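You operate a simulated robot arm through the tools that you are given. There is no shell and no other tool. Be economical: measure what you need, move in short steps, check, and stop when the job is done.

Carry out the task below with a simulated two-armed robot. There is one attempt and no reset: what you move stays moved.

## Task
Open the tank lid, put the mint jar in the settling tank well, then shut the lid. Take the green sponge on the island table top and put it away on the table foot. Put the screw box on the island table top away on the corner rack top. Fetch the shine pad and stand it on top of the green pot. Take the comb candle and leave it on the wax bench top. Take the swing jar and put it on the sweeping patch. Fetch the sample dipper and stand it on the bench patch. Put the chalk bag on the capping bench top away on the fitting table shelf. Take the big jar on the table foot and put it away on the table head. Shut the seam flap. The order is free. Set down upright: mint jar, green sponge, screw box, shine pad, sample dipper, big jar.

Only the result counts: the job must be done as asked and must still hold three seconds after the hand-in. Knocking over, shifting, dropping, spilling or breaking anything else fails it. A push-on lid holds only when it is set on centred and level and pressed home; a screw cap is set on level and turned clockwise until tight.

## Robot
Two 7-joint arms with two-finger parallel grippers on one trunk, on a base that drives. Base frame: it is fixed to the floor where the robot stands at the start and does not move with it; the origin is under the middle of the robot, x ahead of it, y to its left, z up; the surface under the hand at the start is at about z = 0.7. Readings come in m, rad, newtons and seconds.
The left shoulder is at the start at [0.071, 0.178, 1.195], the right one opposite. With the tool pointing down near the work surface each hand reaches from about 0.1 to 0.68 m from the robot's upright axis, wherever it stands, measured 20 degrees to its own side. Places, roughly: bench patch (36x22 cm) [-1.96, -6.46, 0.8]; big jar (9x9x10 cm) [0.8, -6.6, 0.8]; chalk bag [-1.75, -5.5, 0.75]; comb candle (3x3x12 cm) [-2.5, 0.4, 0.8]; corner rack top (117x14 cm) [-8.74, -5.08, 1.16]; fitting table shelf [-6.9, -6.7, 0.2]; green pot (6x6x5 cm) [-4.6, 1.3, 0.8]; green sponge (9x5x5 cm) [-2.5, 0.1, 0.8]; mint jar [0.5, 0.25, 0.75]; sample dipper (4x4x11 cm) [-4.3, -3.7, 0.9]; screw box [-3.25, -1.75, 0.75]; seam flap [-1.4, -8.7, 1]; settling tank well (21x21 cm) [0.6, -0.08, 0.86]; shine pad (5x5x10 cm) [-3.3, -1.2, 0.8]; sweeping patch (20x20 cm) [-3.6, -1.24, 0.8]; swing jar (8x11x8 cm) [-6.3, -1.2, 0.8]; table foot [0.8, -6.3, 0.8]; table head [1.9, -4.6, 0.8]; tank lid [0.6, -0.1, 1.1]; wax bench top [-4, 2.2, 0.8]. Payload 3.43 kg a hand.
Tool frame (each hand has its own): the origin (TCP) lies between the finger pads and is the grasp point; the fingertips stand 0.03 m ahead of it; z points along the fingers, y is the line along which they close. Largest opening 0.094 m; finger width 0.028, thickness 0.01; the body of the gripper, 0.05 by 0.096 m, starts 0.055 m behind the TCP.
Orientation is that of the tool frame in the base frame, as [roll, pitch, yaw] about the fixed x, y, z axes, in that order (R = Rz(yaw) Ry(pitch) Rx(roll)). With the fingers straight down and closing along the base's y, the tool's x points along the base's -x, its y along +y and its z along -z.

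## Interface
- The arms move only by the tool move_arm. It takes "left_rows", "right_rows" or both (then of equal length, played together; a hand with none holds still); each is a list of rows, each a list of 3 entries, a list of its own where there are three numbers: the gripper command, from -1 (shut) to 1 (fully open), values between in proportion, then the shift along the tool's x, y, z in units of 400 mm (1.0 is 400 mm), then the turn, a rotation vector about the tool's x, y, z in units of 45 degrees (1.0 is 45 degrees). In form: [[grip, [tx, ty, tz], [rx, ry, rz]], ...]. A call has 1 to 10 rows; each row is the pose to reach, as a shift and turn from the pose commanded when the call began, along the tool's axes at that moment. A call with a number of a shift or a turn outside -1 to 1 is refused whole. A row lasts 0.2 s, in which the tool goes at most 0.05 m and 0.15 rad; a call with a longer step from one row to the next is refused whole, and so is a gripper value outside its range. A pose out of reach is approached as far as the arm can. The call stops where the force on the tool passes 40 N (or 10 N more than at its start, if that is more) or the arm is blocked; 0.2 s more then pass. Each finger travels about 0.153 m/s and halts on what it meets, pressing with about 24 N; the grip force reading is that of the motor and also rises with nothing between the fingers. The clock runs only during rows and for 0.2 s after the last one: add rows that repeat a pose to give the fingers time. It gives the time, the measured TCP pose, the force on the tool (base axes), the opening and the grip force at its end, in the units of the frame above (readings bear some noise), with the torque about the TCP (base axes, N m) and any sound that the robot's microphone picked up.
- Cameras (640 x 400 px; columns grow to the right, rows downward): "scene" is now at [0.1358, -0.0022, 1.5059]; the picture's right is [-0.07, -1.00, 0.00], its down [-0.64, 0.05, -0.77] and it looks along [0.77, -0.06, -0.64] (base axes); focal length 287 px, centre (320, 200). "left" rides on the left gripper at [0.076, -0.014, -0.102] in its tool frame; the picture's right is [0.18, 0.98, 0.00], its down [-0.75, 0.14, -0.64] and it looks along [-0.63, 0.12, 0.77] (tool axes); focal length 243 px, centre (320, 200). "right" rides on the right gripper at [0.076, 0.014, -0.102] in its tool frame; the picture's right is [-0.18, 0.98, 0.00], its down [-0.75, -0.14, -0.64] and it looks along [-0.63, -0.12, 0.77] (tool axes); focal length 243 px, centre (320, 200). There is no depth. A picture from a camera that has moved, and an enlarged one, comes with that camera's place and axes in the base frame and with its lens.
- grab_frame(camera): a new picture of that camera. It takes no simulated time.
- move_column(by): slides the trunk up (or, below 0, down) by that many m; the arms and the scene camera ride with it, the base frame stays. It gives what a move gives, with no picture.
- base_move(legs): drives the robot by 1 to 6 legs, each [ahead, turn to the left] in m and rad, along the robot's own axes; the way and the turn of a leg run together, so that a leg with both is an arc; at most 1.5 m and 3.142 rad a leg. The arms and the cameras ride along, it lands a little off, and it stops where it bumps. It gives what a move gives.
- turn_head(pan, tilt): turns the head with the scene camera to pan (to the left, within 1.501 rad either way) and tilt (down, from -0.506 to 1.204), counted from straight ahead of the robot. It gives what a move gives.
- close_up(camera, box): a new picture of the part [left, top, right, bottom] of that camera's present view, enlarged. It takes no simulated time.
- hand_in(): hands the job in; it is judged then, once.

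Work in short steps. Places have to be worked out from the pictures, the camera data and where the tool is seen: move nearer, look again, correct. Check each grasp and each placing, and mend what went wrong. You have 535 turns and 320 pictures in all, those below and enlarged ones among them. Open the grippers and draw the arms clear of the work before you hand the job in, unless the task says otherwise; then end with one line.

The tools are called after "Call:" as a command line: name --argument value ..., lists and objects as JSON in quotes. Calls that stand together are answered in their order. move_arm: Moves the arms, as the interface text tells. Its arguments: {"type":"object","properties":{"left_rows":{"type":"array"},"right_rows":{"type":"array"}},"required":[]} The other tools are called the same way: move_column (by) slides the trunk up or down; base_move (legs) drives the base; turn_head (pan, tilt) turns the head that bears the scene camera; grab_frame (camera) takes a picture; close_up (camera, box) takes an enlarged picture of a part of a camera's view; hand_in () hands the job in.

At the start:

```text
time: 0.0
left_tcp_pos: [0.5541, 0.1935, 1.0004]
left_tcp_rot: [3.14, -0.001, 3.14]
left_force: [-0.1, 0.2, -0.6]
left_ft_torque: [-0.01, 0.01, 0.05]
left_opening: 0.094
left_grip_force: 0.1
right_tcp_pos: [0.343, -0.1081, 1.1506]
right_tcp_rot: [3.141, -0.001, 3.141]
right_force: [-0.3, 0.1, 0.4]
right_ft_torque: [-0.01, 0.01, -0.04]
right_opening: 0.0939
right_grip_force: 0.1
trunk travel left (down, up): [-0.775, 0.065]
robot x, y, heading: [0.0001, 0.0005, -0.0]
head pan, tilt: [-0.075, 0.696]
```

scene: 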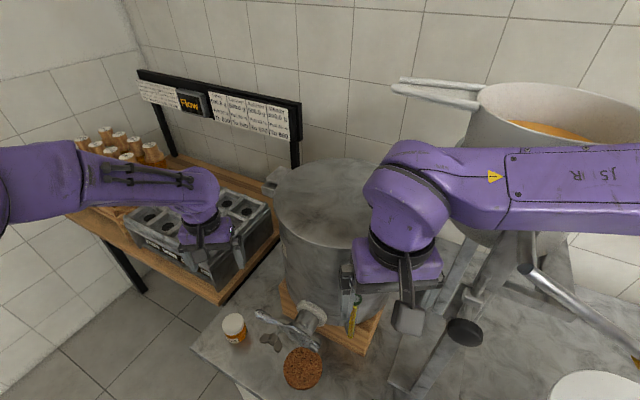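
right: 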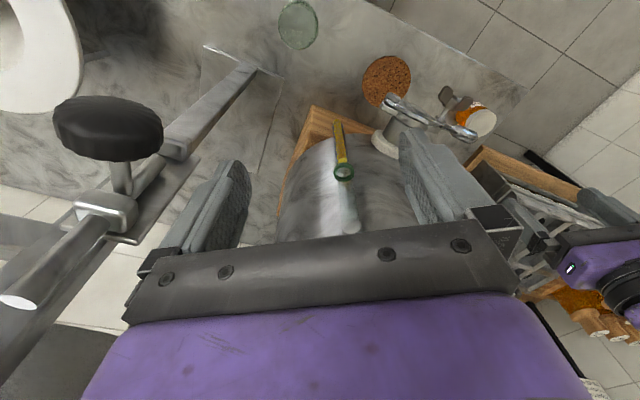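
left: 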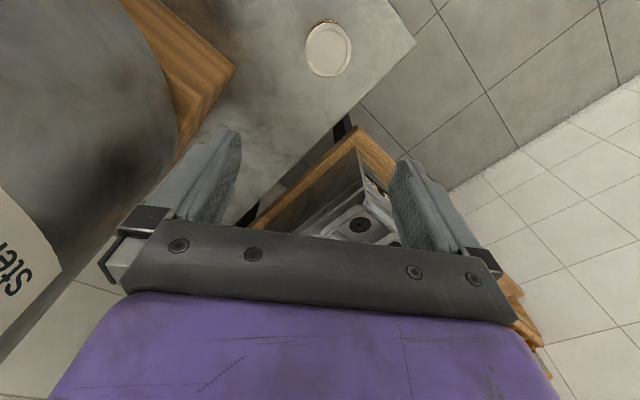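

The mint jar is likely the small white-capped jar at scene (233,328), and the tank stands ahead with its lid on. I take closer views of both.

Call:
close_up --camera "scene" --box '[180, 140, 460, 400]'

Call:
close_up --camera "left" --box '[0, 0, 440, 275]'

```text
1.54 times, centred on (320, 270) of scene
camera zoom: at [0.1358, -0.0022, 1.5059], right [-0.07, -1.0, 0.0], down [-0.64, 0.05, -0.77], along [0.77, -0.06, -0.64], focal length 442 px, centre (320, 92)
```

zoom: 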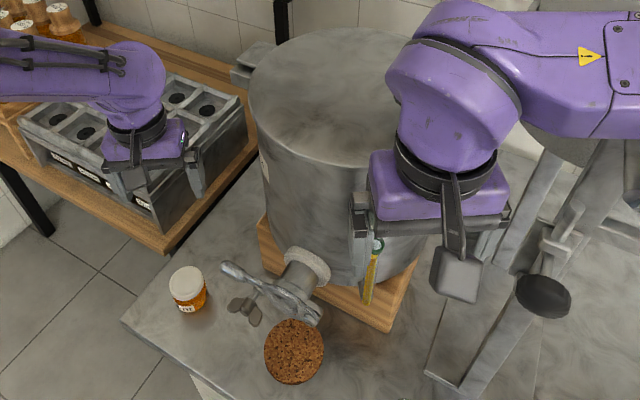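

```text
1.45 times, centred on (220, 138) of left
camera zoom: at [0.4789, 0.1786, 1.1024], right [-0.18, 0.98, 0.0], down [0.75, 0.14, 0.64], along [0.63, 0.12, -0.77], focal length 353 px, centre (466, 291)
```

zoom: 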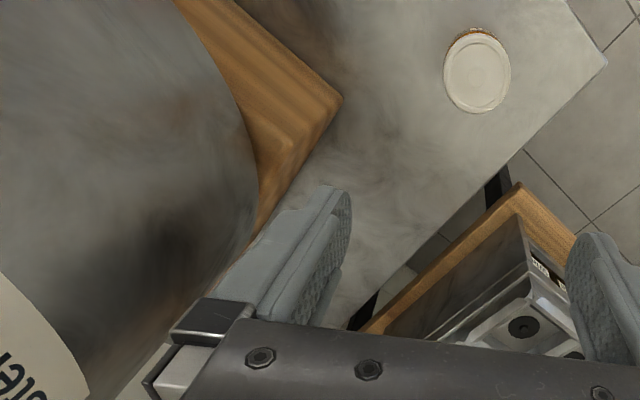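

The right arm hides the lid's front. I draw the right hand to the right and up, clear of the tank, and look again.

Call:
move_arm --right_rows '[[1, [0.05, -0.1, -0.02], [0, 0, 0]], [1, [0.1, -0.2, -0.05], [0, 0, 0]], [1, [0.12, -0.3, -0.1], [0, 0, 0]], [1, [0.12, -0.4, -0.15], [0, 0, 0]], [1, [0.12, -0.5, -0.2], [0, 0, 0]], [1, [0.12, -0.6, -0.2], [0, 0, 0]]]'

Call:
turn_head --pan -0.1 --tilt 0.6

Call:
grab_frame --camera "scene"

```text
time: 0.5
left_tcp_pos: [0.5553, 0.1937, 0.9984]
left_tcp_rot: [3.14, -0.003, 3.141]
left_force: [-0.2, 0.1, 0.3]
left_ft_torque: [0.0, 0.02, -0.04]
left_opening: 0.0941
left_grip_force: 0.2
right_tcp_pos: [0.3246, -0.1525, 1.1618]
right_tcp_rot: [3.135, 0.017, -3.13]
right_force: [-0.7, 0.4, 0.2]
right_ft_torque: [-0.03, 0.01, 0.02]
right_opening: 0.0938
right_grip_force: 0.1
trunk travel left (down, up): [-0.775, 0.065]
robot x, y, heading: [0.0008, -0.0002, 0.001]
head pan, tilt: [-0.075, 0.696]
stopped in row 2 (right hand): the force on the tool passed its limit at 60 N (the readings are from after the stop); the commanded pose is now the measured one
```

```text
time: 1.1
left_tcp_pos: [0.5556, 0.1929, 0.9993]
left_tcp_rot: [3.141, -0.001, 3.14]
left_force: [0.3, 0.1, -0.3]
left_ft_torque: [0.02, 0.01, 0.01]
left_opening: 0.0935
left_grip_force: 0.0
right_tcp_pos: [0.3249, -0.1526, 1.1617]
right_tcp_rot: [3.135, 0.019, -3.131]
right_force: [2.2, 0.4, -0.4]
right_ft_torque: [0.07, -0.07, 0.11]
right_opening: 0.0932
right_grip_force: 0.0
trunk travel left (down, up): [-0.775, 0.065]
robot x, y, heading: [0.0002, -0.0011, -0.002]
head pan, tilt: [-0.099, 0.6]
```

```text
314 pictures are left
camera scene: at [0.1397, -0.0044, 1.5141], right [-0.1, -1.0, 0.0], down [-0.56, 0.06, -0.82], along [0.82, -0.08, -0.57], focal length 287 px, centre (320, 200)
```

scene: 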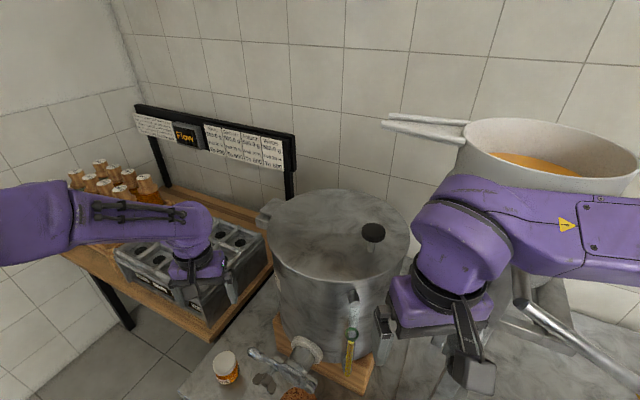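

The right hand bumped something to its right (probably the stand's knob lever). I lift it straight up and then look.

Call:
move_arm --right_rows '[[1, [0.02, 0.03, -0.08], [0, 0, 0]], [1, [0.02, 0.03, -0.2], [0, 0, 0]], [1, [0.02, 0.03, -0.3], [0, 0, 0]], [1, [0.05, 0.0, -0.4], [0, 0, 0]]]'

Call:
grab_frame --camera "right"

Call:
grab_frame --camera "scene"

```text
time: 2.1
left_tcp_pos: [0.5545, 0.1944, 0.9999]
left_tcp_rot: [-3.141, 0.001, 3.139]
left_force: [0.7, 0.4, 1.0]
left_ft_torque: [-0.01, -0.02, 0.03]
left_opening: 0.0939
left_grip_force: 0.0
right_tcp_pos: [0.3014, -0.1539, 1.322]
right_tcp_rot: [3.134, 0.019, -3.13]
right_force: [-0.5, 0.7, 1.2]
right_ft_torque: [0.02, -0.03, 0.0]
right_opening: 0.094
right_grip_force: 0.0
trunk travel left (down, up): [-0.775, 0.065]
robot x, y, heading: [0.0025, -0.0008, -0.002]
head pan, tilt: [-0.099, 0.6]
```

```text
313 pictures are left
camera right: at [0.222, -0.1423, 1.4241], right [0.17, 0.98, 0.01], down [0.74, -0.14, 0.66], along [0.65, -0.1, -0.76], focal length 243 px, centre (320, 200)
```

right: 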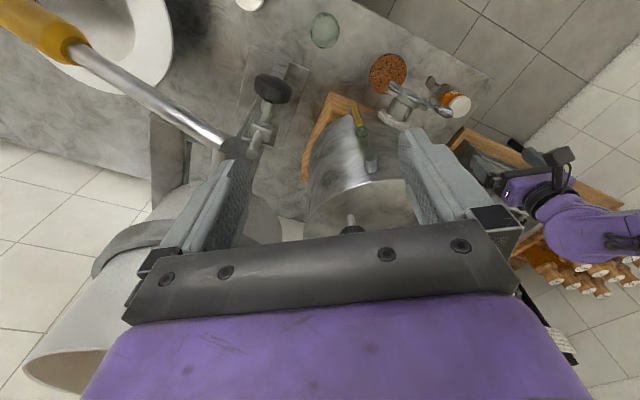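

```text
312 pictures are left
camera scene: at [0.1378, -0.0039, 1.5143], right [-0.1, -1.0, 0.0], down [-0.56, 0.05, -0.83], along [0.82, -0.08, -0.56], focal length 287 px, centre (320, 200)
```

scene: 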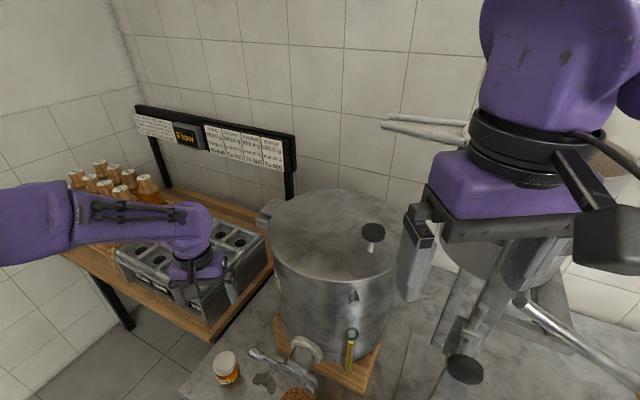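

The lid looks hinged at its far left with a black knob at the near right. I enlarge it to check.

Call:
close_up --camera "scene" --box '[240, 160, 440, 285]'

Call:
close_up --camera "scene" --box '[180, 275, 400, 400]'

```text
3.20 times, centred on (340, 222) of scene
camera zoom: at [0.1378, -0.0039, 1.5143], right [-0.1, -1.0, 0.0], down [-0.56, 0.05, -0.83], along [0.82, -0.08, -0.56], focal length 920 px, centre (256, 128)
```

zoom: 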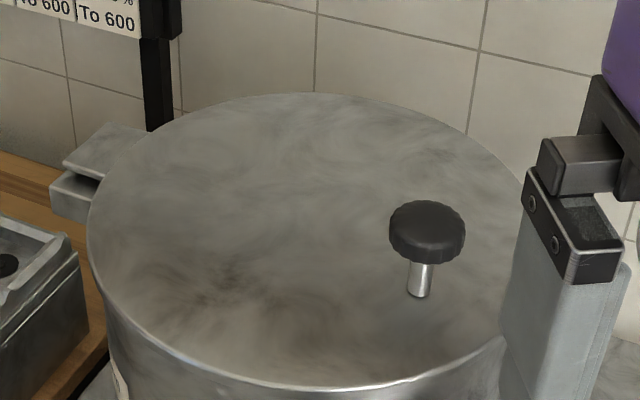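

```text
2.91 times, centred on (290, 338) of scene
camera zoom: at [0.1378, -0.0039, 1.5143], right [-0.1, -1.0, 0.0], down [-0.56, 0.05, -0.83], along [0.82, -0.08, -0.56], focal length 836 px, centre (407, -200)
```

zoom: 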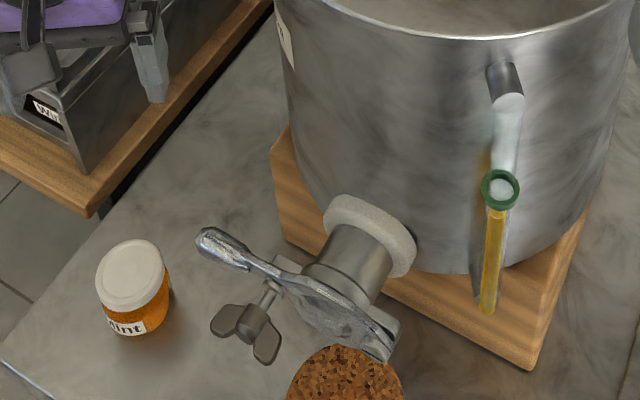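

The lid has a hinge-like plate at far left and a knob on a stem near its right edge. I raise the left hand and view the hinge and knob from its camera.

Call:
move_arm --left_rows '[[1, [0.05, 0, -0.12], [0, 0, 0]], [1, [0.1, 0, -0.24], [0, 0, 0]], [1, [0.15, 0, -0.36], [0, 0, 0]], [1, [0.2, 0, -0.48], [0, 0, 0]], [1, [0.25, 0, -0.6], [0, 0, 0]], [1, [0.3, -0.1, -0.7], [0, 0, 0]], [1, [0.3, -0.1, -0.8], [0, 0, 0]]]'

Call:
grab_frame --camera "left"

```text
refused: row 1 steps farther than a row can; nothing moved
```

```text
309 pictures are left
camera left: at [0.4778, 0.1796, 1.1029], right [-0.18, 0.98, 0.0], down [0.75, 0.14, 0.64], along [0.63, 0.12, -0.77], focal length 243 px, centre (320, 200)
```

left: 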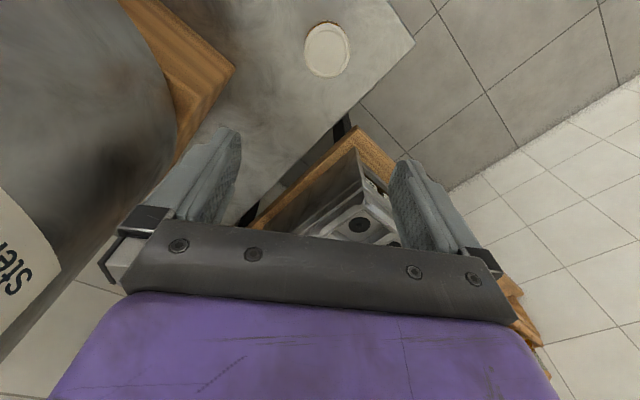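

Step too long; I use smaller steps.

Call:
move_arm --left_rows '[[1, [0.03, 0, -0.1], [0, 0, 0]], [1, [0.06, 0, -0.21], [0, 0, 0]], [1, [0.1, 0, -0.32], [0, 0, 0]], [1, [0.14, 0, -0.43], [0, 0, 0]], [1, [0.18, 0, -0.54], [0, 0, 0]], [1, [0.22, 0, -0.65], [0, 0, 0]], [1, [0.26, -0.05, -0.74], [0, 0, 0]]]'

Call:
grab_frame --camera "left"

```text
time: 3.8
left_tcp_pos: [0.4509, 0.1746, 1.2992]
left_tcp_rot: [3.141, 0.0, -3.141]
left_force: [-0.6, -0.3, 0.2]
left_ft_torque: [-0.03, 0.01, 0.0]
left_opening: 0.0942
left_grip_force: 0.0
right_tcp_pos: [0.301, -0.1549, 1.321]
right_tcp_rot: [3.133, 0.018, -3.13]
right_force: [-0.2, -0.2, 0.0]
right_ft_torque: [0.0, -0.02, -0.02]
right_opening: 0.0939
right_grip_force: 0.1
trunk travel left (down, up): [-0.775, 0.065]
robot x, y, heading: [-0.0017, -0.002, 0.003]
head pan, tilt: [-0.099, 0.6]
```

```text
308 pictures are left
camera left: at [0.374, 0.1603, 1.4008], right [-0.19, 0.98, 0.0], down [0.75, 0.14, 0.64], along [0.63, 0.12, -0.77], focal length 243 px, centre (320, 200)
```

left: 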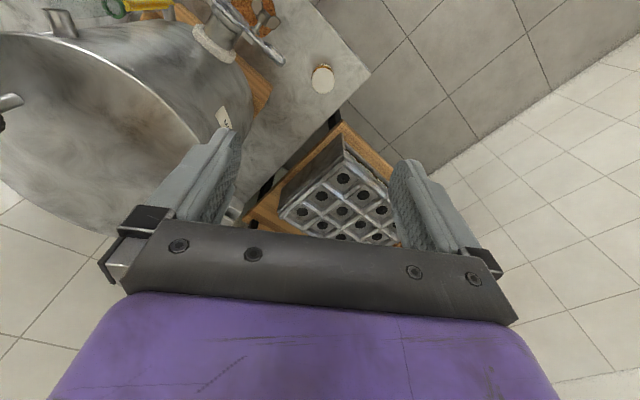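

I park the right hand further right at height and bring the left hand over the lid to inspect the knob and hinge.

Call:
move_arm --right_rows '[[1, [0.0, -0.1, -0.03], [0, 0, 0]], [1, [0.0, -0.2, -0.05], [0, 0, 0]], [1, [0.0, -0.3, -0.05], [0, 0, 0]], [1, [0.0, -0.4, -0.05], [0, 0, 0]], [1, [0.0, -0.5, -0.05], [0, 0, 0]], [1, [0.0, -0.55, -0.05], [0, 0, 0]]]' --left_rows '[[1, [0.0, 0, 0], [0, 0, -0.19]], [1, [0.0, -0.1, 0], [0, 0, -0.37]], [1, [0, -0.2, 0], [0, 0, -0.55]], [1, [0, -0.3, 0], [0, 0, -0.73]], [1, [0, -0.4, 0], [0, 0, -0.91]], [1, [0, -0.5, 0], [0, 0, -1]]]'

Call:
grab_frame --camera "left"

Call:
grab_frame --camera "scene"

```text
time: 5.2
left_tcp_pos: [0.4527, -0.0299, 1.296]
left_tcp_rot: [3.14, -0.001, -2.355]
left_force: [0.1, -0.9, -1.4]
left_ft_torque: [0.04, 0.01, 0.01]
left_opening: 0.0939
left_grip_force: 0.1
right_tcp_pos: [0.2982, -0.2327, 1.2792]
right_tcp_rot: [3.133, 0.018, -3.133]
right_force: [-0.3, -0.1, 0.7]
right_ft_torque: [-0.01, 0.0, 0.03]
right_opening: 0.094
right_grip_force: 0.0
right hand out of reach, approached as far as the arm can: row 2, 3, 4, 5, 6
trunk travel left (down, up): [-0.775, 0.065]
robot x, y, heading: [-0.0008, 0.0048, 0.0]
head pan, tilt: [-0.099, 0.6]
```

```text
307 pictures are left
camera left: at [0.409, -0.0936, 1.3979], right [-0.83, 0.56, 0.0], down [0.43, 0.63, 0.64], along [0.36, 0.53, -0.77], focal length 243 px, centre (320, 200)
```

left: 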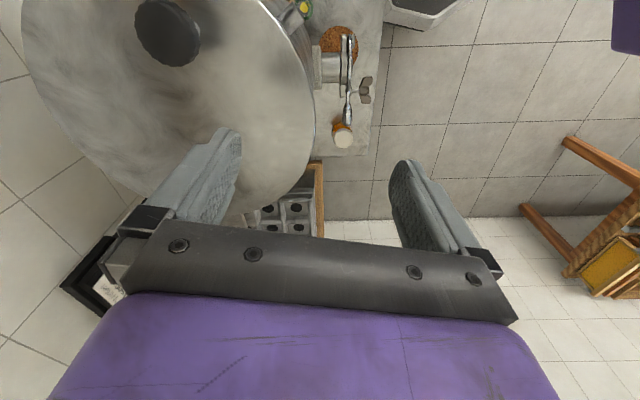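

```text
306 pictures are left
camera scene: at [0.14, -0.0079, 1.5141], right [-0.1, -1.0, 0.0], down [-0.56, 0.06, -0.82], along [0.82, -0.08, -0.57], focal length 287 px, centre (320, 200)
```

scene: 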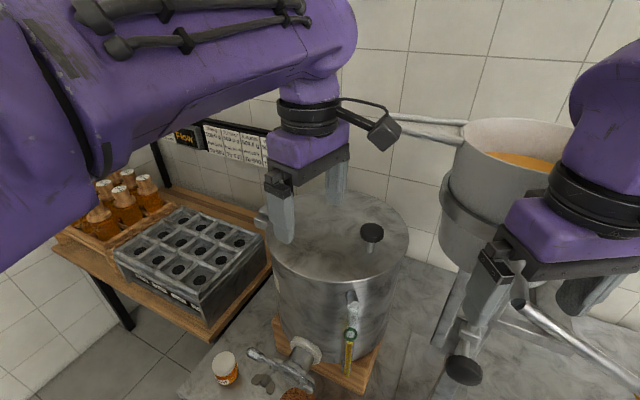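

I judge the knob top near (0.51, -0.14, 1.185). I move the left hand over it at height and check.

Call:
move_arm --left_rows '[[1, [0.03, -0.1, 0], [0, 0, 0]], [1, [0.06, -0.2, 0], [0, 0, -0.1]], [1, [0.087, -0.299, 0.05], [0, 0, -0.15]], [1, [0.087, -0.299, 0.08], [0, 0, -0.15]]]'

Call:
grab_frame --camera "left"

Call:
grab_frame --camera "scene"

```text
time: 6.3
left_tcp_pos: [0.5257, -0.0643, 1.3001]
left_tcp_rot: [-3.119, -0.039, -2.185]
left_force: [-0.2, -0.3, -0.1]
left_ft_torque: [-0.01, -0.02, -0.02]
left_opening: 0.0939
left_grip_force: 0.2
left hand out of reach, approached as far as the arm can: row 3, 4
right_tcp_pos: [0.295, -0.2294, 1.2803]
right_tcp_rot: [3.134, 0.02, -3.132]
right_force: [1.3, 0.5, -0.5]
right_ft_torque: [-0.02, 0.01, -0.04]
right_opening: 0.0941
right_grip_force: 0.0
trunk travel left (down, up): [-0.775, 0.065]
robot x, y, heading: [0.0036, 0.0034, 0.003]
head pan, tilt: [-0.099, 0.6]
stopped in row 4 (left hand): the arm was blocked; the commanded pose is now the measured one
```

```text
305 pictures are left
camera left: at [0.4947, -0.1307, 1.4054], right [-0.91, 0.42, -0.02], down [0.32, 0.73, 0.61], along [0.27, 0.55, -0.79], focal length 243 px, centre (320, 200)
```

left: 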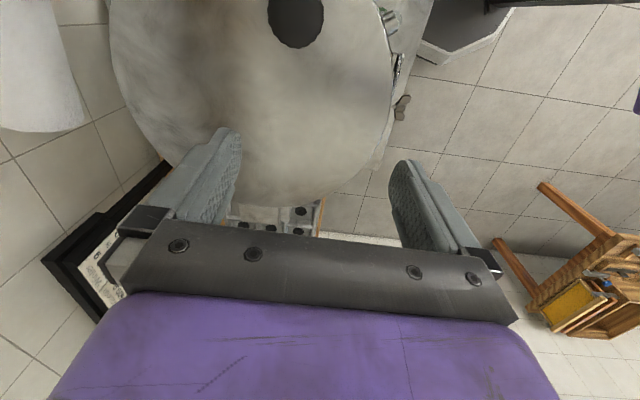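

```text
304 pictures are left
camera scene: at [0.1391, -0.0029, 1.5142], right [-0.1, -1.0, 0.0], down [-0.56, 0.05, -0.82], along [0.82, -0.08, -0.57], focal length 287 px, centre (320, 200)
```

scene: 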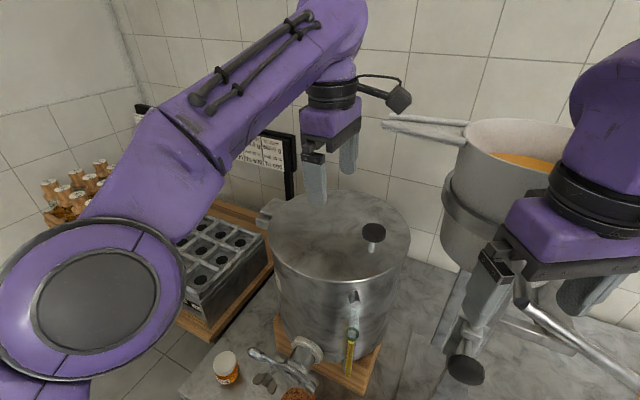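

The left arm can't reach the knob from here; the right can more naturally. I withdraw the left hand and bring the right hand over the knob, closing along the hinge axis.

Call:
move_arm --left_rows '[[1, [0.0, 0.1, 0], [0, 0, 0]], [1, [0, 0.2, 0], [0, 0, 0.15]], [1, [0, 0.3, 0], [0, 0, 0.3]], [1, [0.1, 0.37, 0], [0, 0, 0.45]], [1, [0.2, 0.42, 0], [0, 0, 0.6]], [1, [0.2, 0.5, 0], [0, 0, 0.75]], [1, [0.2, 0.6, 0], [0, 0, 0.9]], [1, [0.2, 0.65, 0], [0, 0, 1]]]'

Call:
move_arm --right_rows '[[1, [-0.06, 0.04, 0], [0, 0, -0.15]], [1, [-0.14, 0.08, 0], [0, 0, -0.3]], [1, [-0.22, 0.11, 0], [0, 0, -0.45]], [1, [-0.3, 0.14, 0], [0, 0, -0.6]], [1, [-0.38, 0.17, 0], [0, 0, -0.75]], [1, [-0.46, 0.2, 0], [0, 0, -0.9]], [1, [-0.54, 0.23, 0], [0, 0, -1]]]'

Call:
grab_frame --camera "right"

Call:
grab_frame --camera "scene"

```text
time: 8.2
left_tcp_pos: [0.2669, 0.0172, 1.295]
left_tcp_rot: [-3.101, -0.005, -2.976]
left_force: [-0.6, 0.2, -0.1]
left_ft_torque: [0.02, -0.02, -0.01]
left_opening: 0.0938
left_grip_force: 0.1
right_tcp_pos: [0.2954, -0.2296, 1.2797]
right_tcp_rot: [3.132, 0.021, -3.13]
right_force: [-0.3, 0.5, 0.3]
right_ft_torque: [-0.01, -0.02, 0.0]
right_opening: 0.0941
right_grip_force: 0.1
trunk travel left (down, up): [-0.775, 0.065]
robot x, y, heading: [-0.0012, 0.0018, 0.003]
head pan, tilt: [-0.099, 0.6]
```

```text
time: 8.7
left_tcp_pos: [0.2641, 0.0099, 1.2963]
left_tcp_rot: [-3.108, -0.005, -2.977]
left_force: [-0.8, -0.4, 0.1]
left_ft_torque: [0.04, -0.01, -0.04]
left_opening: 0.0939
left_grip_force: 0.2
right_tcp_pos: [0.3113, -0.2091, 1.2662]
right_tcp_rot: [3.14, 0.023, -3.02]
right_force: [-0.5, -0.4, 0.2]
right_ft_torque: [0.01, 0.01, 0.0]
right_opening: 0.0939
right_grip_force: 0.0
right hand out of reach, approached as far as the arm can: row 1, 2
trunk travel left (down, up): [-0.775, 0.065]
robot x, y, heading: [-0.0015, 0.005, -0.007]
head pan, tilt: [-0.099, 0.6]
stopped in row 2 (right hand): the force on the tool passed its limit at 124 N (the readings are from after the stop); the commanded pose is now the measured one
```

```text
303 pictures are left
camera right: at [0.2304, -0.205, 1.3683], right [0.06, 1.0, 0.0], down [0.75, -0.05, 0.66], along [0.66, -0.04, -0.75], focal length 243 px, centre (320, 200)
```

right: 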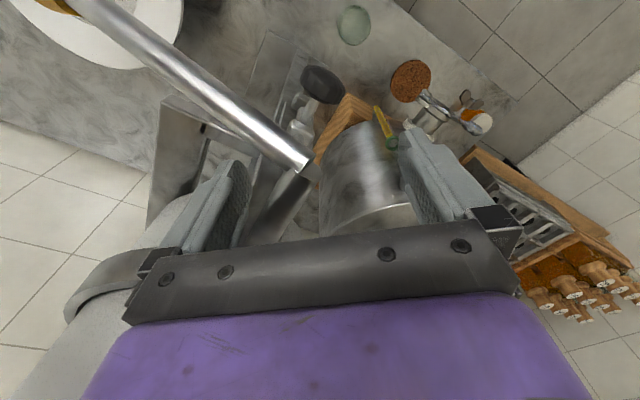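

```text
302 pictures are left
camera scene: at [0.1372, -0.0119, 1.5143], right [-0.1, -0.99, -0.01], down [-0.56, 0.06, -0.83], along [0.82, -0.08, -0.56], focal length 287 px, centre (320, 200)
```

scene: 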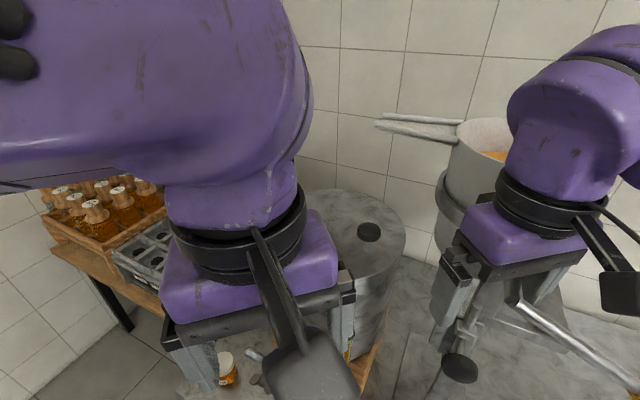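

The right hand is beside the stand's silver lever (end near (0.28,-0.21,1.29)). I move the left hand back to the left, and raise the right straight up before going left.

Call:
move_arm --left_rows '[[1, [0.0, 0.12, 0], [0, 0, 0]], [1, [0, 0.24, 0], [0, 0, 0]], [1, [0, 0.36, 0], [0, 0, 0]], [1, [0, 0.48, 0], [0, 0, 0]], [1, [0, 0.58, 0], [0, 0, 0]]]'

Call:
move_arm --right_rows '[[1, [0, 0.0, -0.08], [0, 0, 0]], [1, [0, 0.0, -0.18], [0, 0, 0]], [1, [0, 0.0, -0.28], [0, 0, 0]], [1, [0, 0.1, -0.3], [0, 0, 0]], [1, [0, 0.2, -0.3], [0, 0, 0]], [1, [-0.08, 0.28, -0.3], [0, 0, 0]], [1, [-0.18, 0.3, -0.3], [0, 0, 0]]]'

Call:
grab_frame --camera "scene"

```text
time: 9.9
left_tcp_pos: [0.2264, 0.2431, 1.286]
left_tcp_rot: [-3.1, -0.007, -2.977]
left_force: [0.1, -0.4, 0.7]
left_ft_torque: [-0.01, 0.01, 0.01]
left_opening: 0.094
left_grip_force: 0.1
right_tcp_pos: [0.3107, -0.2053, 1.2662]
right_tcp_rot: [-3.138, 0.023, -3.02]
right_force: [-4.2, -6.5, 0.3]
right_ft_torque: [0.09, -0.13, -0.29]
right_opening: 0.094
right_grip_force: 0.1
trunk travel left (down, up): [-0.775, 0.065]
robot x, y, heading: [0.0004, 0.0022, -0.002]
head pan, tilt: [-0.099, 0.6]
```

```text
time: 11.5
left_tcp_pos: [0.2307, 0.2465, 1.2843]
left_tcp_rot: [-3.101, -0.011, -2.977]
left_force: [0.1, 0.1, -0.1]
left_ft_torque: [-0.02, -0.01, 0.01]
left_opening: 0.0938
left_grip_force: 0.0
right_tcp_pos: [0.3393, -0.0751, 1.3676]
right_tcp_rot: [-3.134, 0.02, -3.018]
right_force: [-0.1, 0.5, 0.7]
right_ft_torque: [0.0, 0.02, -0.03]
right_opening: 0.0941
right_grip_force: 0.0
right hand out of reach, approached as far as the arm can: row 1, 2, 3, 4, 5, 6, 7
trunk travel left (down, up): [-0.775, 0.065]
robot x, y, heading: [0.0026, -0.0013, -0.006]
head pan, tilt: [-0.099, 0.6]
```

```text
301 pictures are left
camera scene: at [0.1416, -0.0029, 1.5139], right [-0.1, -0.99, 0.0], down [-0.56, 0.06, -0.82], along [0.82, -0.08, -0.57], focal length 287 px, centre (320, 200)
```

scene: 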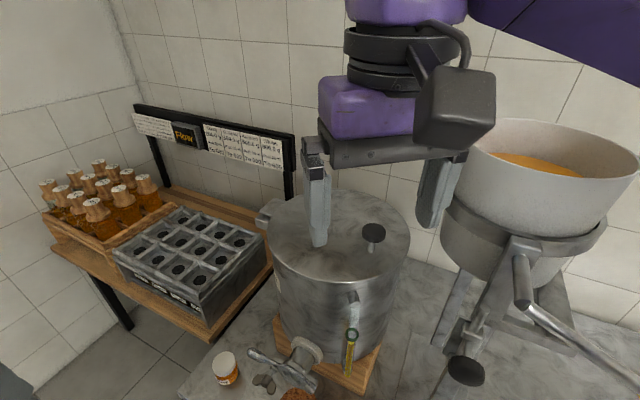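

The right hand is now clear with the stand visible. I move it forward above the knob, turning 45°.

Call:
move_arm --right_rows '[[1, [-0.06, -0.03, 0], [0, 0, -0.15]], [1, [-0.12, -0.06, 0.02], [0, 0, -0.3]], [1, [-0.18, -0.09, 0.05], [0, 0, -0.45]], [1, [-0.24, -0.12, 0.1], [0, 0, -0.6]], [1, [-0.3, -0.15, 0.15], [0, 0, -0.75]], [1, [-0.36, -0.18, 0.2], [0, 0, -0.9]], [1, [-0.409, -0.212, 0.25], [0, 0, -1]], [1, [-0.409, -0.212, 0.25], [0, 0, -1]]]'

Call:
grab_frame --camera "right"

Call:
grab_frame --camera "scene"

```text
time: 13.3
left_tcp_pos: [0.2292, 0.2438, 1.2849]
left_tcp_rot: [-3.102, -0.011, -2.979]
left_force: [1.2, -0.6, -0.9]
left_ft_torque: [0.01, 0.05, -0.01]
left_opening: 0.0941
left_grip_force: 0.0
right_tcp_pos: [0.3481, -0.0741, 1.1638]
right_tcp_rot: [-3.085, 0.001, -2.479]
right_force: [0.4, -0.4, 0.1]
right_ft_torque: [0.0, 0.05, 0.0]
right_opening: 0.0943
right_grip_force: 0.1
right hand out of reach, approached as far as the arm can: row 1, 2, 3, 4, 5, 6, 7, 8
trunk travel left (down, up): [-0.775, 0.065]
robot x, y, heading: [-0.0015, 0.0027, -0.009]
head pan, tilt: [-0.099, 0.6]
```

```text
300 pictures are left
camera right: at [0.2754, -0.1058, 1.2668], right [-0.46, 0.89, -0.06], down [0.66, 0.38, 0.65], along [0.6, 0.26, -0.76], focal length 243 px, centre (320, 200)
```

right: 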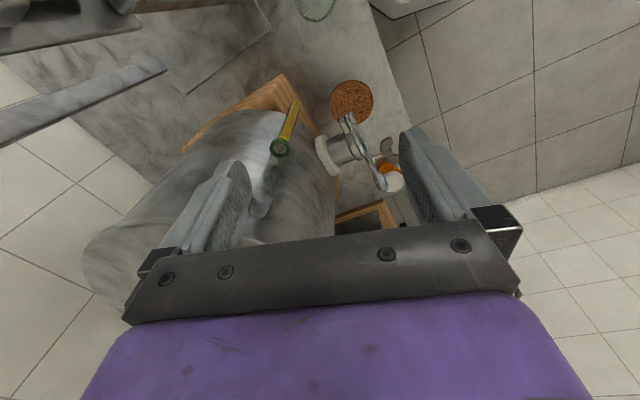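

```text
299 pictures are left
camera scene: at [0.1407, -0.0044, 1.514], right [-0.1, -0.99, 0.0], down [-0.56, 0.06, -0.82], along [0.82, -0.08, -0.57], focal length 287 px, centre (320, 200)
```

scene: 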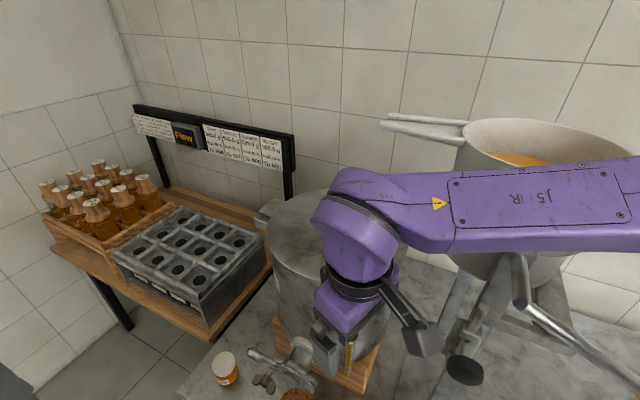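

The turn seems to limit the reach. I turn the yaw back and go up and forward with closing along y.

Call:
move_arm --right_rows '[[1, [0, 0, -0.1], [0, 0, 0.18]], [1, [0, 0, -0.2], [0, 0, 0.36]], [1, [0, 0, -0.3], [0, 0, 0.54]], [1, [-0.05, 0, -0.35], [0, 0, 0.72]], [1, [-0.1, 0, -0.35], [0, 0, 0.83]]]'

Call:
grab_frame --camera "scene"

```text
time: 14.5
left_tcp_pos: [0.2292, 0.2449, 1.2842]
left_tcp_rot: [-3.098, -0.009, -2.977]
left_force: [0.3, 0.0, -0.5]
left_ft_torque: [-0.01, 0.03, 0.06]
left_opening: 0.0941
left_grip_force: 0.0
right_tcp_pos: [0.3778, -0.0396, 1.3039]
right_tcp_rot: [-3.095, 0.036, -3.132]
right_force: [0.9, -0.2, 0.9]
right_ft_torque: [0.0, 0.03, -0.02]
right_opening: 0.0941
right_grip_force: 0.2
trunk travel left (down, up): [-0.775, 0.065]
robot x, y, heading: [0.001, 0.0, -0.001]
head pan, tilt: [-0.099, 0.6]
```

```text
298 pictures are left
camera scene: at [0.1404, -0.0038, 1.514], right [-0.1, -0.99, 0.0], down [-0.56, 0.06, -0.82], along [0.82, -0.08, -0.57], focal length 287 px, centre (320, 200)
```

scene: 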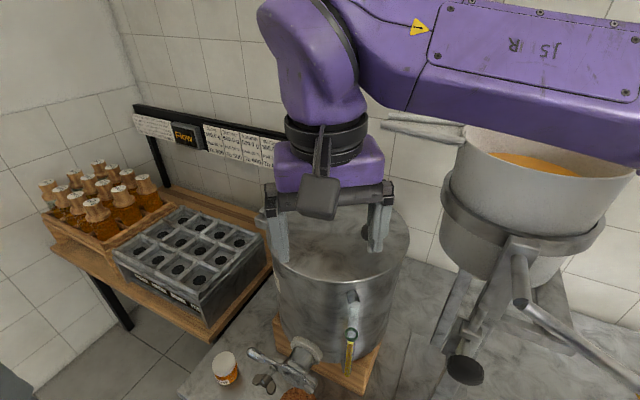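

Now it reaches freely. I move to above the knob at (0.51,-0.14), height 1.28.

Call:
move_arm --right_rows '[[1, [-0.07, -0.07, 0], [0, 0, 0]], [1, [-0.14, -0.13, 0], [0, 0, 0]], [1, [-0.21, -0.19, 0], [0, 0, 0]], [1, [-0.28, -0.24, 0.03], [0, 0, 0]], [1, [-0.335, -0.25, 0.06], [0, 0, 0]]]'

Call:
grab_frame --camera "right"

Call:
close_up --camera "scene" --box '[240, 110, 440, 235]'

```text
time: 15.7
left_tcp_pos: [0.2291, 0.244, 1.2856]
left_tcp_rot: [-3.101, -0.01, -2.977]
left_force: [-0.4, 0.0, 0.4]
left_ft_torque: [0.01, -0.02, 0.01]
left_opening: 0.094
left_grip_force: 0.0
right_tcp_pos: [0.443, -0.1037, 1.3088]
right_tcp_rot: [-3.097, 0.038, -3.13]
right_force: [-0.1, -0.4, 0.6]
right_ft_torque: [0.02, -0.02, -0.04]
right_opening: 0.0941
right_grip_force: 0.1
right hand out of reach, approached as far as the arm can: row 3, 4, 5
trunk travel left (down, up): [-0.775, 0.065]
robot x, y, heading: [-0.001, 0.0017, 0.001]
head pan, tilt: [-0.099, 0.6]
```

```text
297 pictures are left
camera right: at [0.3623, -0.0849, 1.4098], right [0.17, 0.98, -0.04], down [0.73, -0.1, 0.68], along [0.66, -0.15, -0.74], focal length 243 px, centre (320, 200)
```

right: 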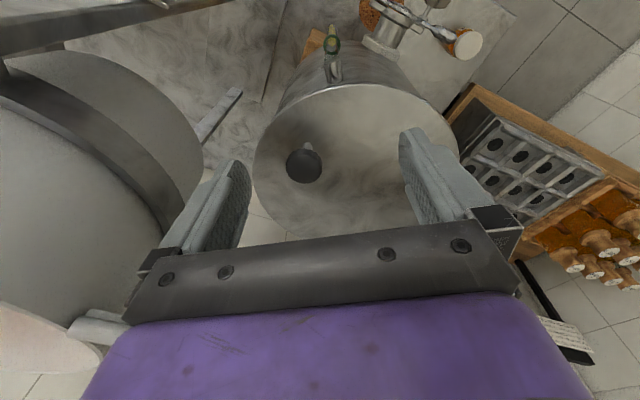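

```text
3.20 times, centred on (340, 172) of scene
camera zoom: at [0.1394, -0.0052, 1.5141], right [-0.1, -0.99, 0.0], down [-0.56, 0.06, -0.82], along [0.82, -0.08, -0.57], focal length 920 px, centre (256, 288)
```

zoom: 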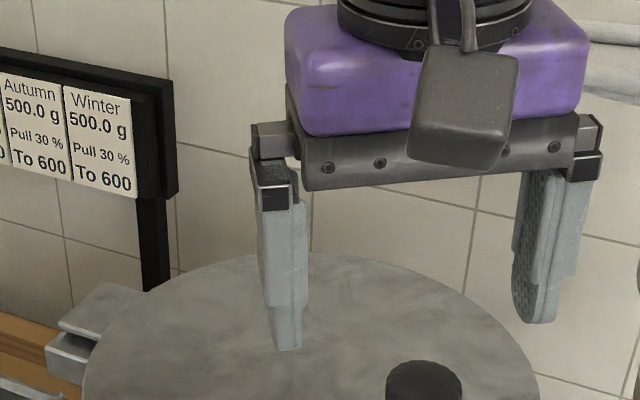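

At this height reach ends near x=0.44; driving a bit closer would help. I look down to check the clearance to the table.

Call:
turn_head --pan 0.0 --tilt 1.2

Call:
grab_frame --camera "scene"

```text
time: 16.7
left_tcp_pos: [0.2273, 0.2441, 1.2846]
left_tcp_rot: [-3.101, -0.009, -2.978]
left_force: [0.1, 0.1, 0.2]
left_ft_torque: [0.0, -0.03, -0.01]
left_opening: 0.094
left_grip_force: 0.1
right_tcp_pos: [0.4418, -0.1035, 1.3092]
right_tcp_rot: [-3.096, 0.038, -3.13]
right_force: [-0.8, -0.1, 0.3]
right_ft_torque: [-0.01, 0.0, -0.02]
right_opening: 0.094
right_grip_force: 0.1
trunk travel left (down, up): [-0.775, 0.065]
robot x, y, heading: [0.0025, 0.0005, 0.0]
head pan, tilt: [0.0, 1.201]
```

```text
295 pictures are left
camera scene: at [0.1069, 0.004, 1.4696], right [0.0, -1.0, 0.0], down [-0.93, 0.0, -0.36], along [0.36, 0.0, -0.93], focal length 287 px, centre (320, 200)
```

scene: 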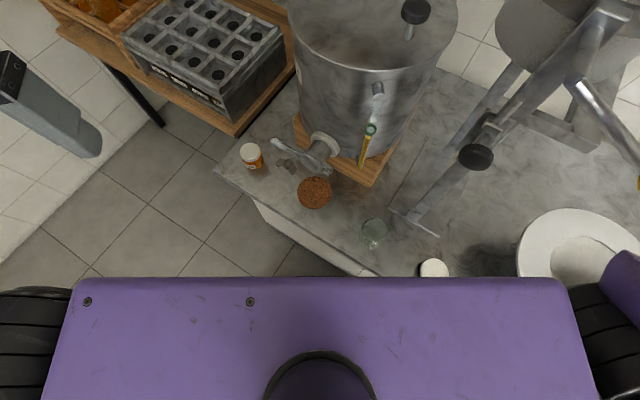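

The table is rotated about -33° from my heading, so facing it squarely would put the tank in the left hand's best zone. I raise the trunk, retract the right hand high, then turn right in place.

Call:
move_column --by 0.06

Call:
move_arm --right_rows '[[1, [0.1, 0.05, -0.02], [0, 0, 0]], [1, [0.2, 0.1, -0.04], [0, 0, 0]], [1, [0.28, 0.15, -0.06], [0, 0, 0]], [1, [0.35, 0.2, -0.08], [0, 0, 0]]]'

Call:
base_move --legs '[[0, -0.25]]'

Call:
turn_head --pan 0.0 --tilt 0.8

Call:
grab_frame --camera "scene"

```text
time: 17.7
left_tcp_pos: [0.2282, 0.2447, 1.3453]
left_tcp_rot: [-3.102, -0.01, -2.978]
left_force: [0.0, 0.4, 0.2]
left_ft_torque: [0.01, 0.02, -0.02]
left_opening: 0.0938
left_grip_force: 0.0
right_tcp_pos: [0.443, -0.1023, 1.3707]
right_tcp_rot: [-3.096, 0.037, -3.129]
right_force: [0.4, 0.1, -0.6]
right_ft_torque: [0.02, -0.01, 0.01]
right_opening: 0.0942
right_grip_force: 0.3
trunk travel left (down, up): [-0.835, 0.005]
robot x, y, heading: [0.0017, 0.0011, -0.002]
head pan, tilt: [0.0, 1.201]
```

```text
time: 18.7
left_tcp_pos: [0.2269, 0.2452, 1.3448]
left_tcp_rot: [-3.1, -0.007, -2.979]
left_force: [-0.4, -0.4, -0.5]
left_ft_torque: [-0.04, 0.03, 0.01]
left_opening: 0.0937
left_grip_force: 0.1
right_tcp_pos: [0.296, -0.0225, 1.3915]
right_tcp_rot: [-3.095, 0.038, -3.131]
right_force: [0.5, -0.2, 0.7]
right_ft_torque: [-0.04, -0.06, -0.02]
right_opening: 0.094
right_grip_force: 0.1
trunk travel left (down, up): [-0.835, 0.005]
robot x, y, heading: [-0.0002, 0.0023, 0.001]
head pan, tilt: [0.0, 1.201]
```

```text
time: 19.9
left_tcp_pos: [0.2787, 0.1827, 1.3451]
left_tcp_rot: [-3.101, -0.009, 3.06]
left_force: [0.5, 0.6, -0.4]
left_ft_torque: [0.0, 0.0, 0.02]
left_opening: 0.0941
left_grip_force: 0.0
right_tcp_pos: [0.2843, -0.0948, 1.3928]
right_tcp_rot: [-3.096, 0.037, 2.907]
right_force: [-0.8, 0.0, 0.7]
right_ft_torque: [-0.03, 0.03, -0.01]
right_opening: 0.0941
right_grip_force: 0.1
trunk travel left (down, up): [-0.835, 0.005]
robot x, y, heading: [0.0056, 0.0008, -0.245]
head pan, tilt: [0.0, 1.201]
```

```text
time: 20.8
left_tcp_pos: [0.28, 0.1807, 1.3453]
left_tcp_rot: [-3.101, -0.009, 3.06]
left_force: [0.1, 0.8, 0.1]
left_ft_torque: [0.02, -0.01, 0.0]
left_opening: 0.0938
left_grip_force: 0.1
right_tcp_pos: [0.283, -0.0958, 1.3911]
right_tcp_rot: [-3.097, 0.036, 2.908]
right_force: [-0.5, -0.4, -0.4]
right_ft_torque: [0.01, 0.0, 0.02]
right_opening: 0.0939
right_grip_force: 0.0
trunk travel left (down, up): [-0.835, 0.005]
robot x, y, heading: [0.0025, 0.0, -0.248]
head pan, tilt: [0.0, 0.799]
```

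```text
294 pictures are left
camera scene: at [0.1273, -0.0283, 1.5573], right [-0.24, -0.97, 0.0], down [-0.7, 0.18, -0.7], along [0.68, -0.17, -0.72], focal length 287 px, centre (320, 200)
```

scene: 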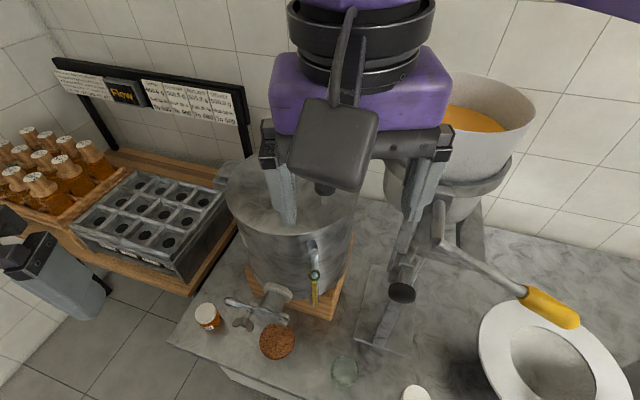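

Turning is clear so far; I turn another 0.25 right.

Call:
base_move --legs '[[0, -0.25]]'

Call:
grab_frame --camera "scene"

Call:
grab_frame --camera "left"

```text
time: 22.1
left_tcp_pos: [0.3164, 0.1063, 1.3443]
left_tcp_rot: [-3.101, -0.008, 2.808]
left_force: [0.3, -0.3, 0.4]
left_ft_torque: [0.01, 0.0, 0.01]
left_opening: 0.094
left_grip_force: 0.0
right_tcp_pos: [0.2519, -0.1618, 1.3925]
right_tcp_rot: [-3.095, 0.037, 2.657]
right_force: [0.8, 0.0, -1.2]
right_ft_torque: [0.06, 0.03, 0.04]
right_opening: 0.0943
right_grip_force: 0.1
trunk travel left (down, up): [-0.835, 0.005]
robot x, y, heading: [-0.0012, 0.0011, -0.498]
head pan, tilt: [0.0, 0.799]
```

```text
293 pictures are left
camera scene: at [0.1159, -0.0579, 1.5573], right [-0.48, -0.88, 0.0], down [-0.63, 0.34, -0.7], along [0.61, -0.33, -0.72], focal length 287 px, centre (320, 200)
```

scene: 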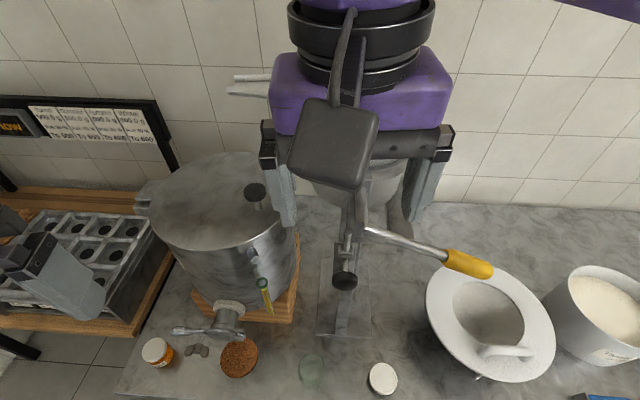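

```text
292 pictures are left
camera left: at [0.2423, 0.1217, 1.4485], right [0.15, 0.99, -0.04], down [0.77, -0.09, 0.63], along [0.62, -0.12, -0.78], focal length 243 px, centre (320, 200)
```

left: 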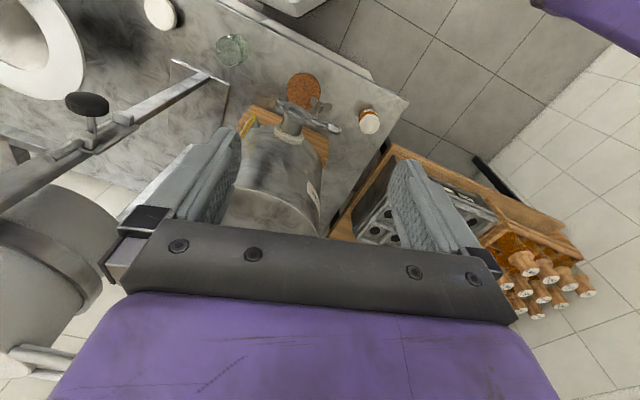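

Knob confirmed near (0.51,-0.14,1.185). I bring the left hand there at height while turning it.

Call:
move_arm --left_rows '[[1, [-0.08, -0.05, 0], [0, 0, -0.18]], [1, [-0.16, -0.1, 0.02], [0, 0, -0.36]], [1, [-0.24, -0.15, 0.04], [0, 0, -0.54]], [1, [-0.32, -0.2, 0.06], [0, 0, -0.72]], [1, [-0.4, -0.25, 0.08], [0, 0, -0.9]], [1, [-0.48, -0.3, 0.1], [0, 0, -1]], [1, [-0.56, -0.35, 0.12], [0, 0, -1]], [1, [-0.64, -0.4, 0.12], [0, 0, -1]], [1, [-0.663, -0.419, 0.12], [0, 0, -1]]]'

Call:
grab_frame --camera "scene"

Call:
grab_frame --camera "left"

```text
time: 23.8
left_tcp_pos: [0.4847, -0.1124, 1.3047]
left_tcp_rot: [-3.123, -0.035, -2.699]
left_force: [-23.1, 8.7, 10.3]
left_ft_torque: [-0.93, -1.76, -0.7]
left_opening: 0.086
left_grip_force: 0.1
right_tcp_pos: [0.2425, -0.1554, 1.3953]
right_tcp_rot: [-3.093, 0.045, 2.655]
right_force: [0.4, -0.1, 0.0]
right_ft_torque: [-0.04, 0.03, 0.0]
right_opening: 0.094
right_grip_force: 0.0
trunk travel left (down, up): [-0.835, 0.005]
robot x, y, heading: [0.0008, -0.0047, -0.493]
head pan, tilt: [0.0, 0.799]
stopped in row 8 (left hand): the force on the tool passed its limit at 89 N (the readings are from after the stop); the commanded pose is now the measured one
```

```text
291 pictures are left
camera scene: at [0.106, -0.0506, 1.5585], right [-0.48, -0.88, 0.0], down [-0.63, 0.34, -0.7], along [0.62, -0.34, -0.71], focal length 287 px, centre (320, 200)
```

scene: 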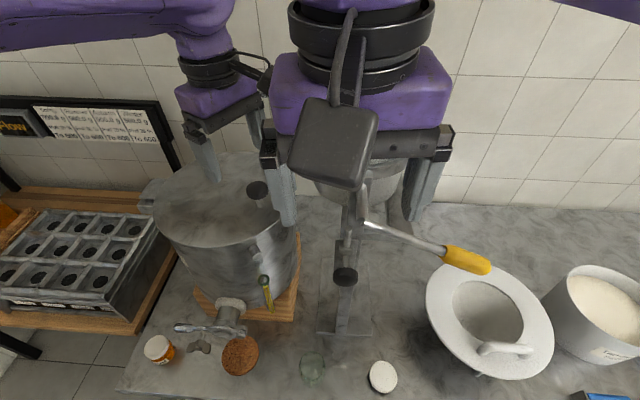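

```text
290 pictures are left
camera left: at [0.4242, -0.1555, 1.4098], right [-0.59, 0.81, -0.01], down [0.63, 0.47, 0.61], along [0.5, 0.35, -0.79], focal length 243 px, centre (320, 200)
```

left: 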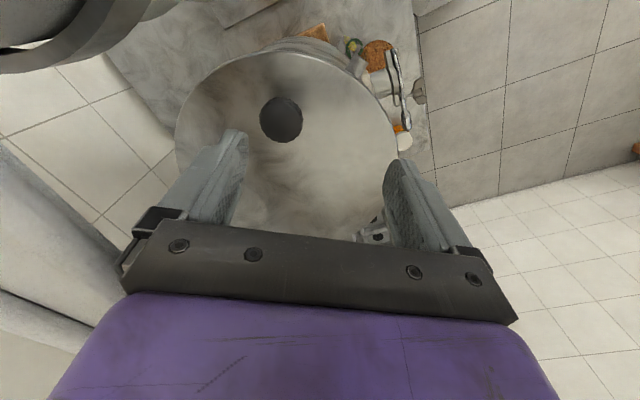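

The left hand touched the right gripper. I pull the left back a little and move the right hand further right.

Call:
move_arm --left_rows '[[1, [-0.0, 0.1, -0.02], [0, 0, 0]]]'

Call:
move_arm --right_rows '[[1, [0.0, -0.1, -0.02], [0, 0, 0]], [1, [0.0, -0.2, -0.05], [0, 0, 0]], [1, [0.0, -0.3, -0.08], [0, 0, 0]], [1, [0.0, -0.4, -0.1], [0, 0, 0]], [1, [0.0, -0.5, -0.1], [0, 0, 0]]]'

Call:
grab_frame --camera "scene"

```text
time: 24.2
left_tcp_pos: [0.4794, -0.0836, 1.3077]
left_tcp_rot: [-3.132, -0.039, -2.693]
left_force: [0.3, 0.5, -0.2]
left_ft_torque: [0.02, -0.01, -0.02]
left_opening: 0.0939
left_grip_force: 0.0
right_tcp_pos: [0.2532, -0.1614, 1.3917]
right_tcp_rot: [-3.095, 0.035, 2.656]
right_force: [-0.3, 0.9, 0.1]
right_ft_torque: [-0.03, 0.01, -0.01]
right_opening: 0.0941
right_grip_force: 0.0
trunk travel left (down, up): [-0.835, 0.005]
robot x, y, heading: [0.002, -0.0031, -0.495]
head pan, tilt: [0.0, 0.799]
```

```text
time: 25.4
left_tcp_pos: [0.4762, -0.0859, 1.3092]
left_tcp_rot: [-3.134, -0.035, -2.696]
left_force: [-0.6, -0.5, -1.0]
left_ft_torque: [-0.01, 0.02, 0.0]
left_opening: 0.0941
left_grip_force: 0.0
right_tcp_pos: [0.163, -0.2972, 1.3987]
right_tcp_rot: [-3.104, 0.036, 2.65]
right_force: [0.0, -0.2, -0.5]
right_ft_torque: [0.05, -0.05, -0.01]
right_opening: 0.094
right_grip_force: 0.0
right hand out of reach, approached as far as the arm can: row 4, 5
trunk travel left (down, up): [-0.835, 0.005]
robot x, y, heading: [-0.0011, -0.0007, -0.497]
head pan, tilt: [0.0, 0.799]
```

```text
289 pictures are left
camera scene: at [0.1148, -0.0601, 1.5573], right [-0.48, -0.88, 0.0], down [-0.63, 0.34, -0.7], along [0.61, -0.33, -0.72], focal length 287 px, centre (320, 200)
```

scene: 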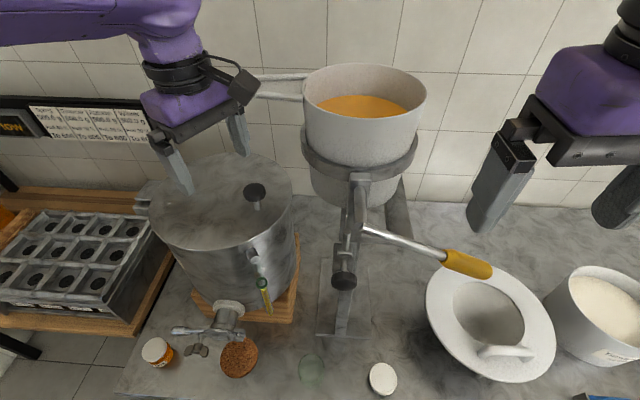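

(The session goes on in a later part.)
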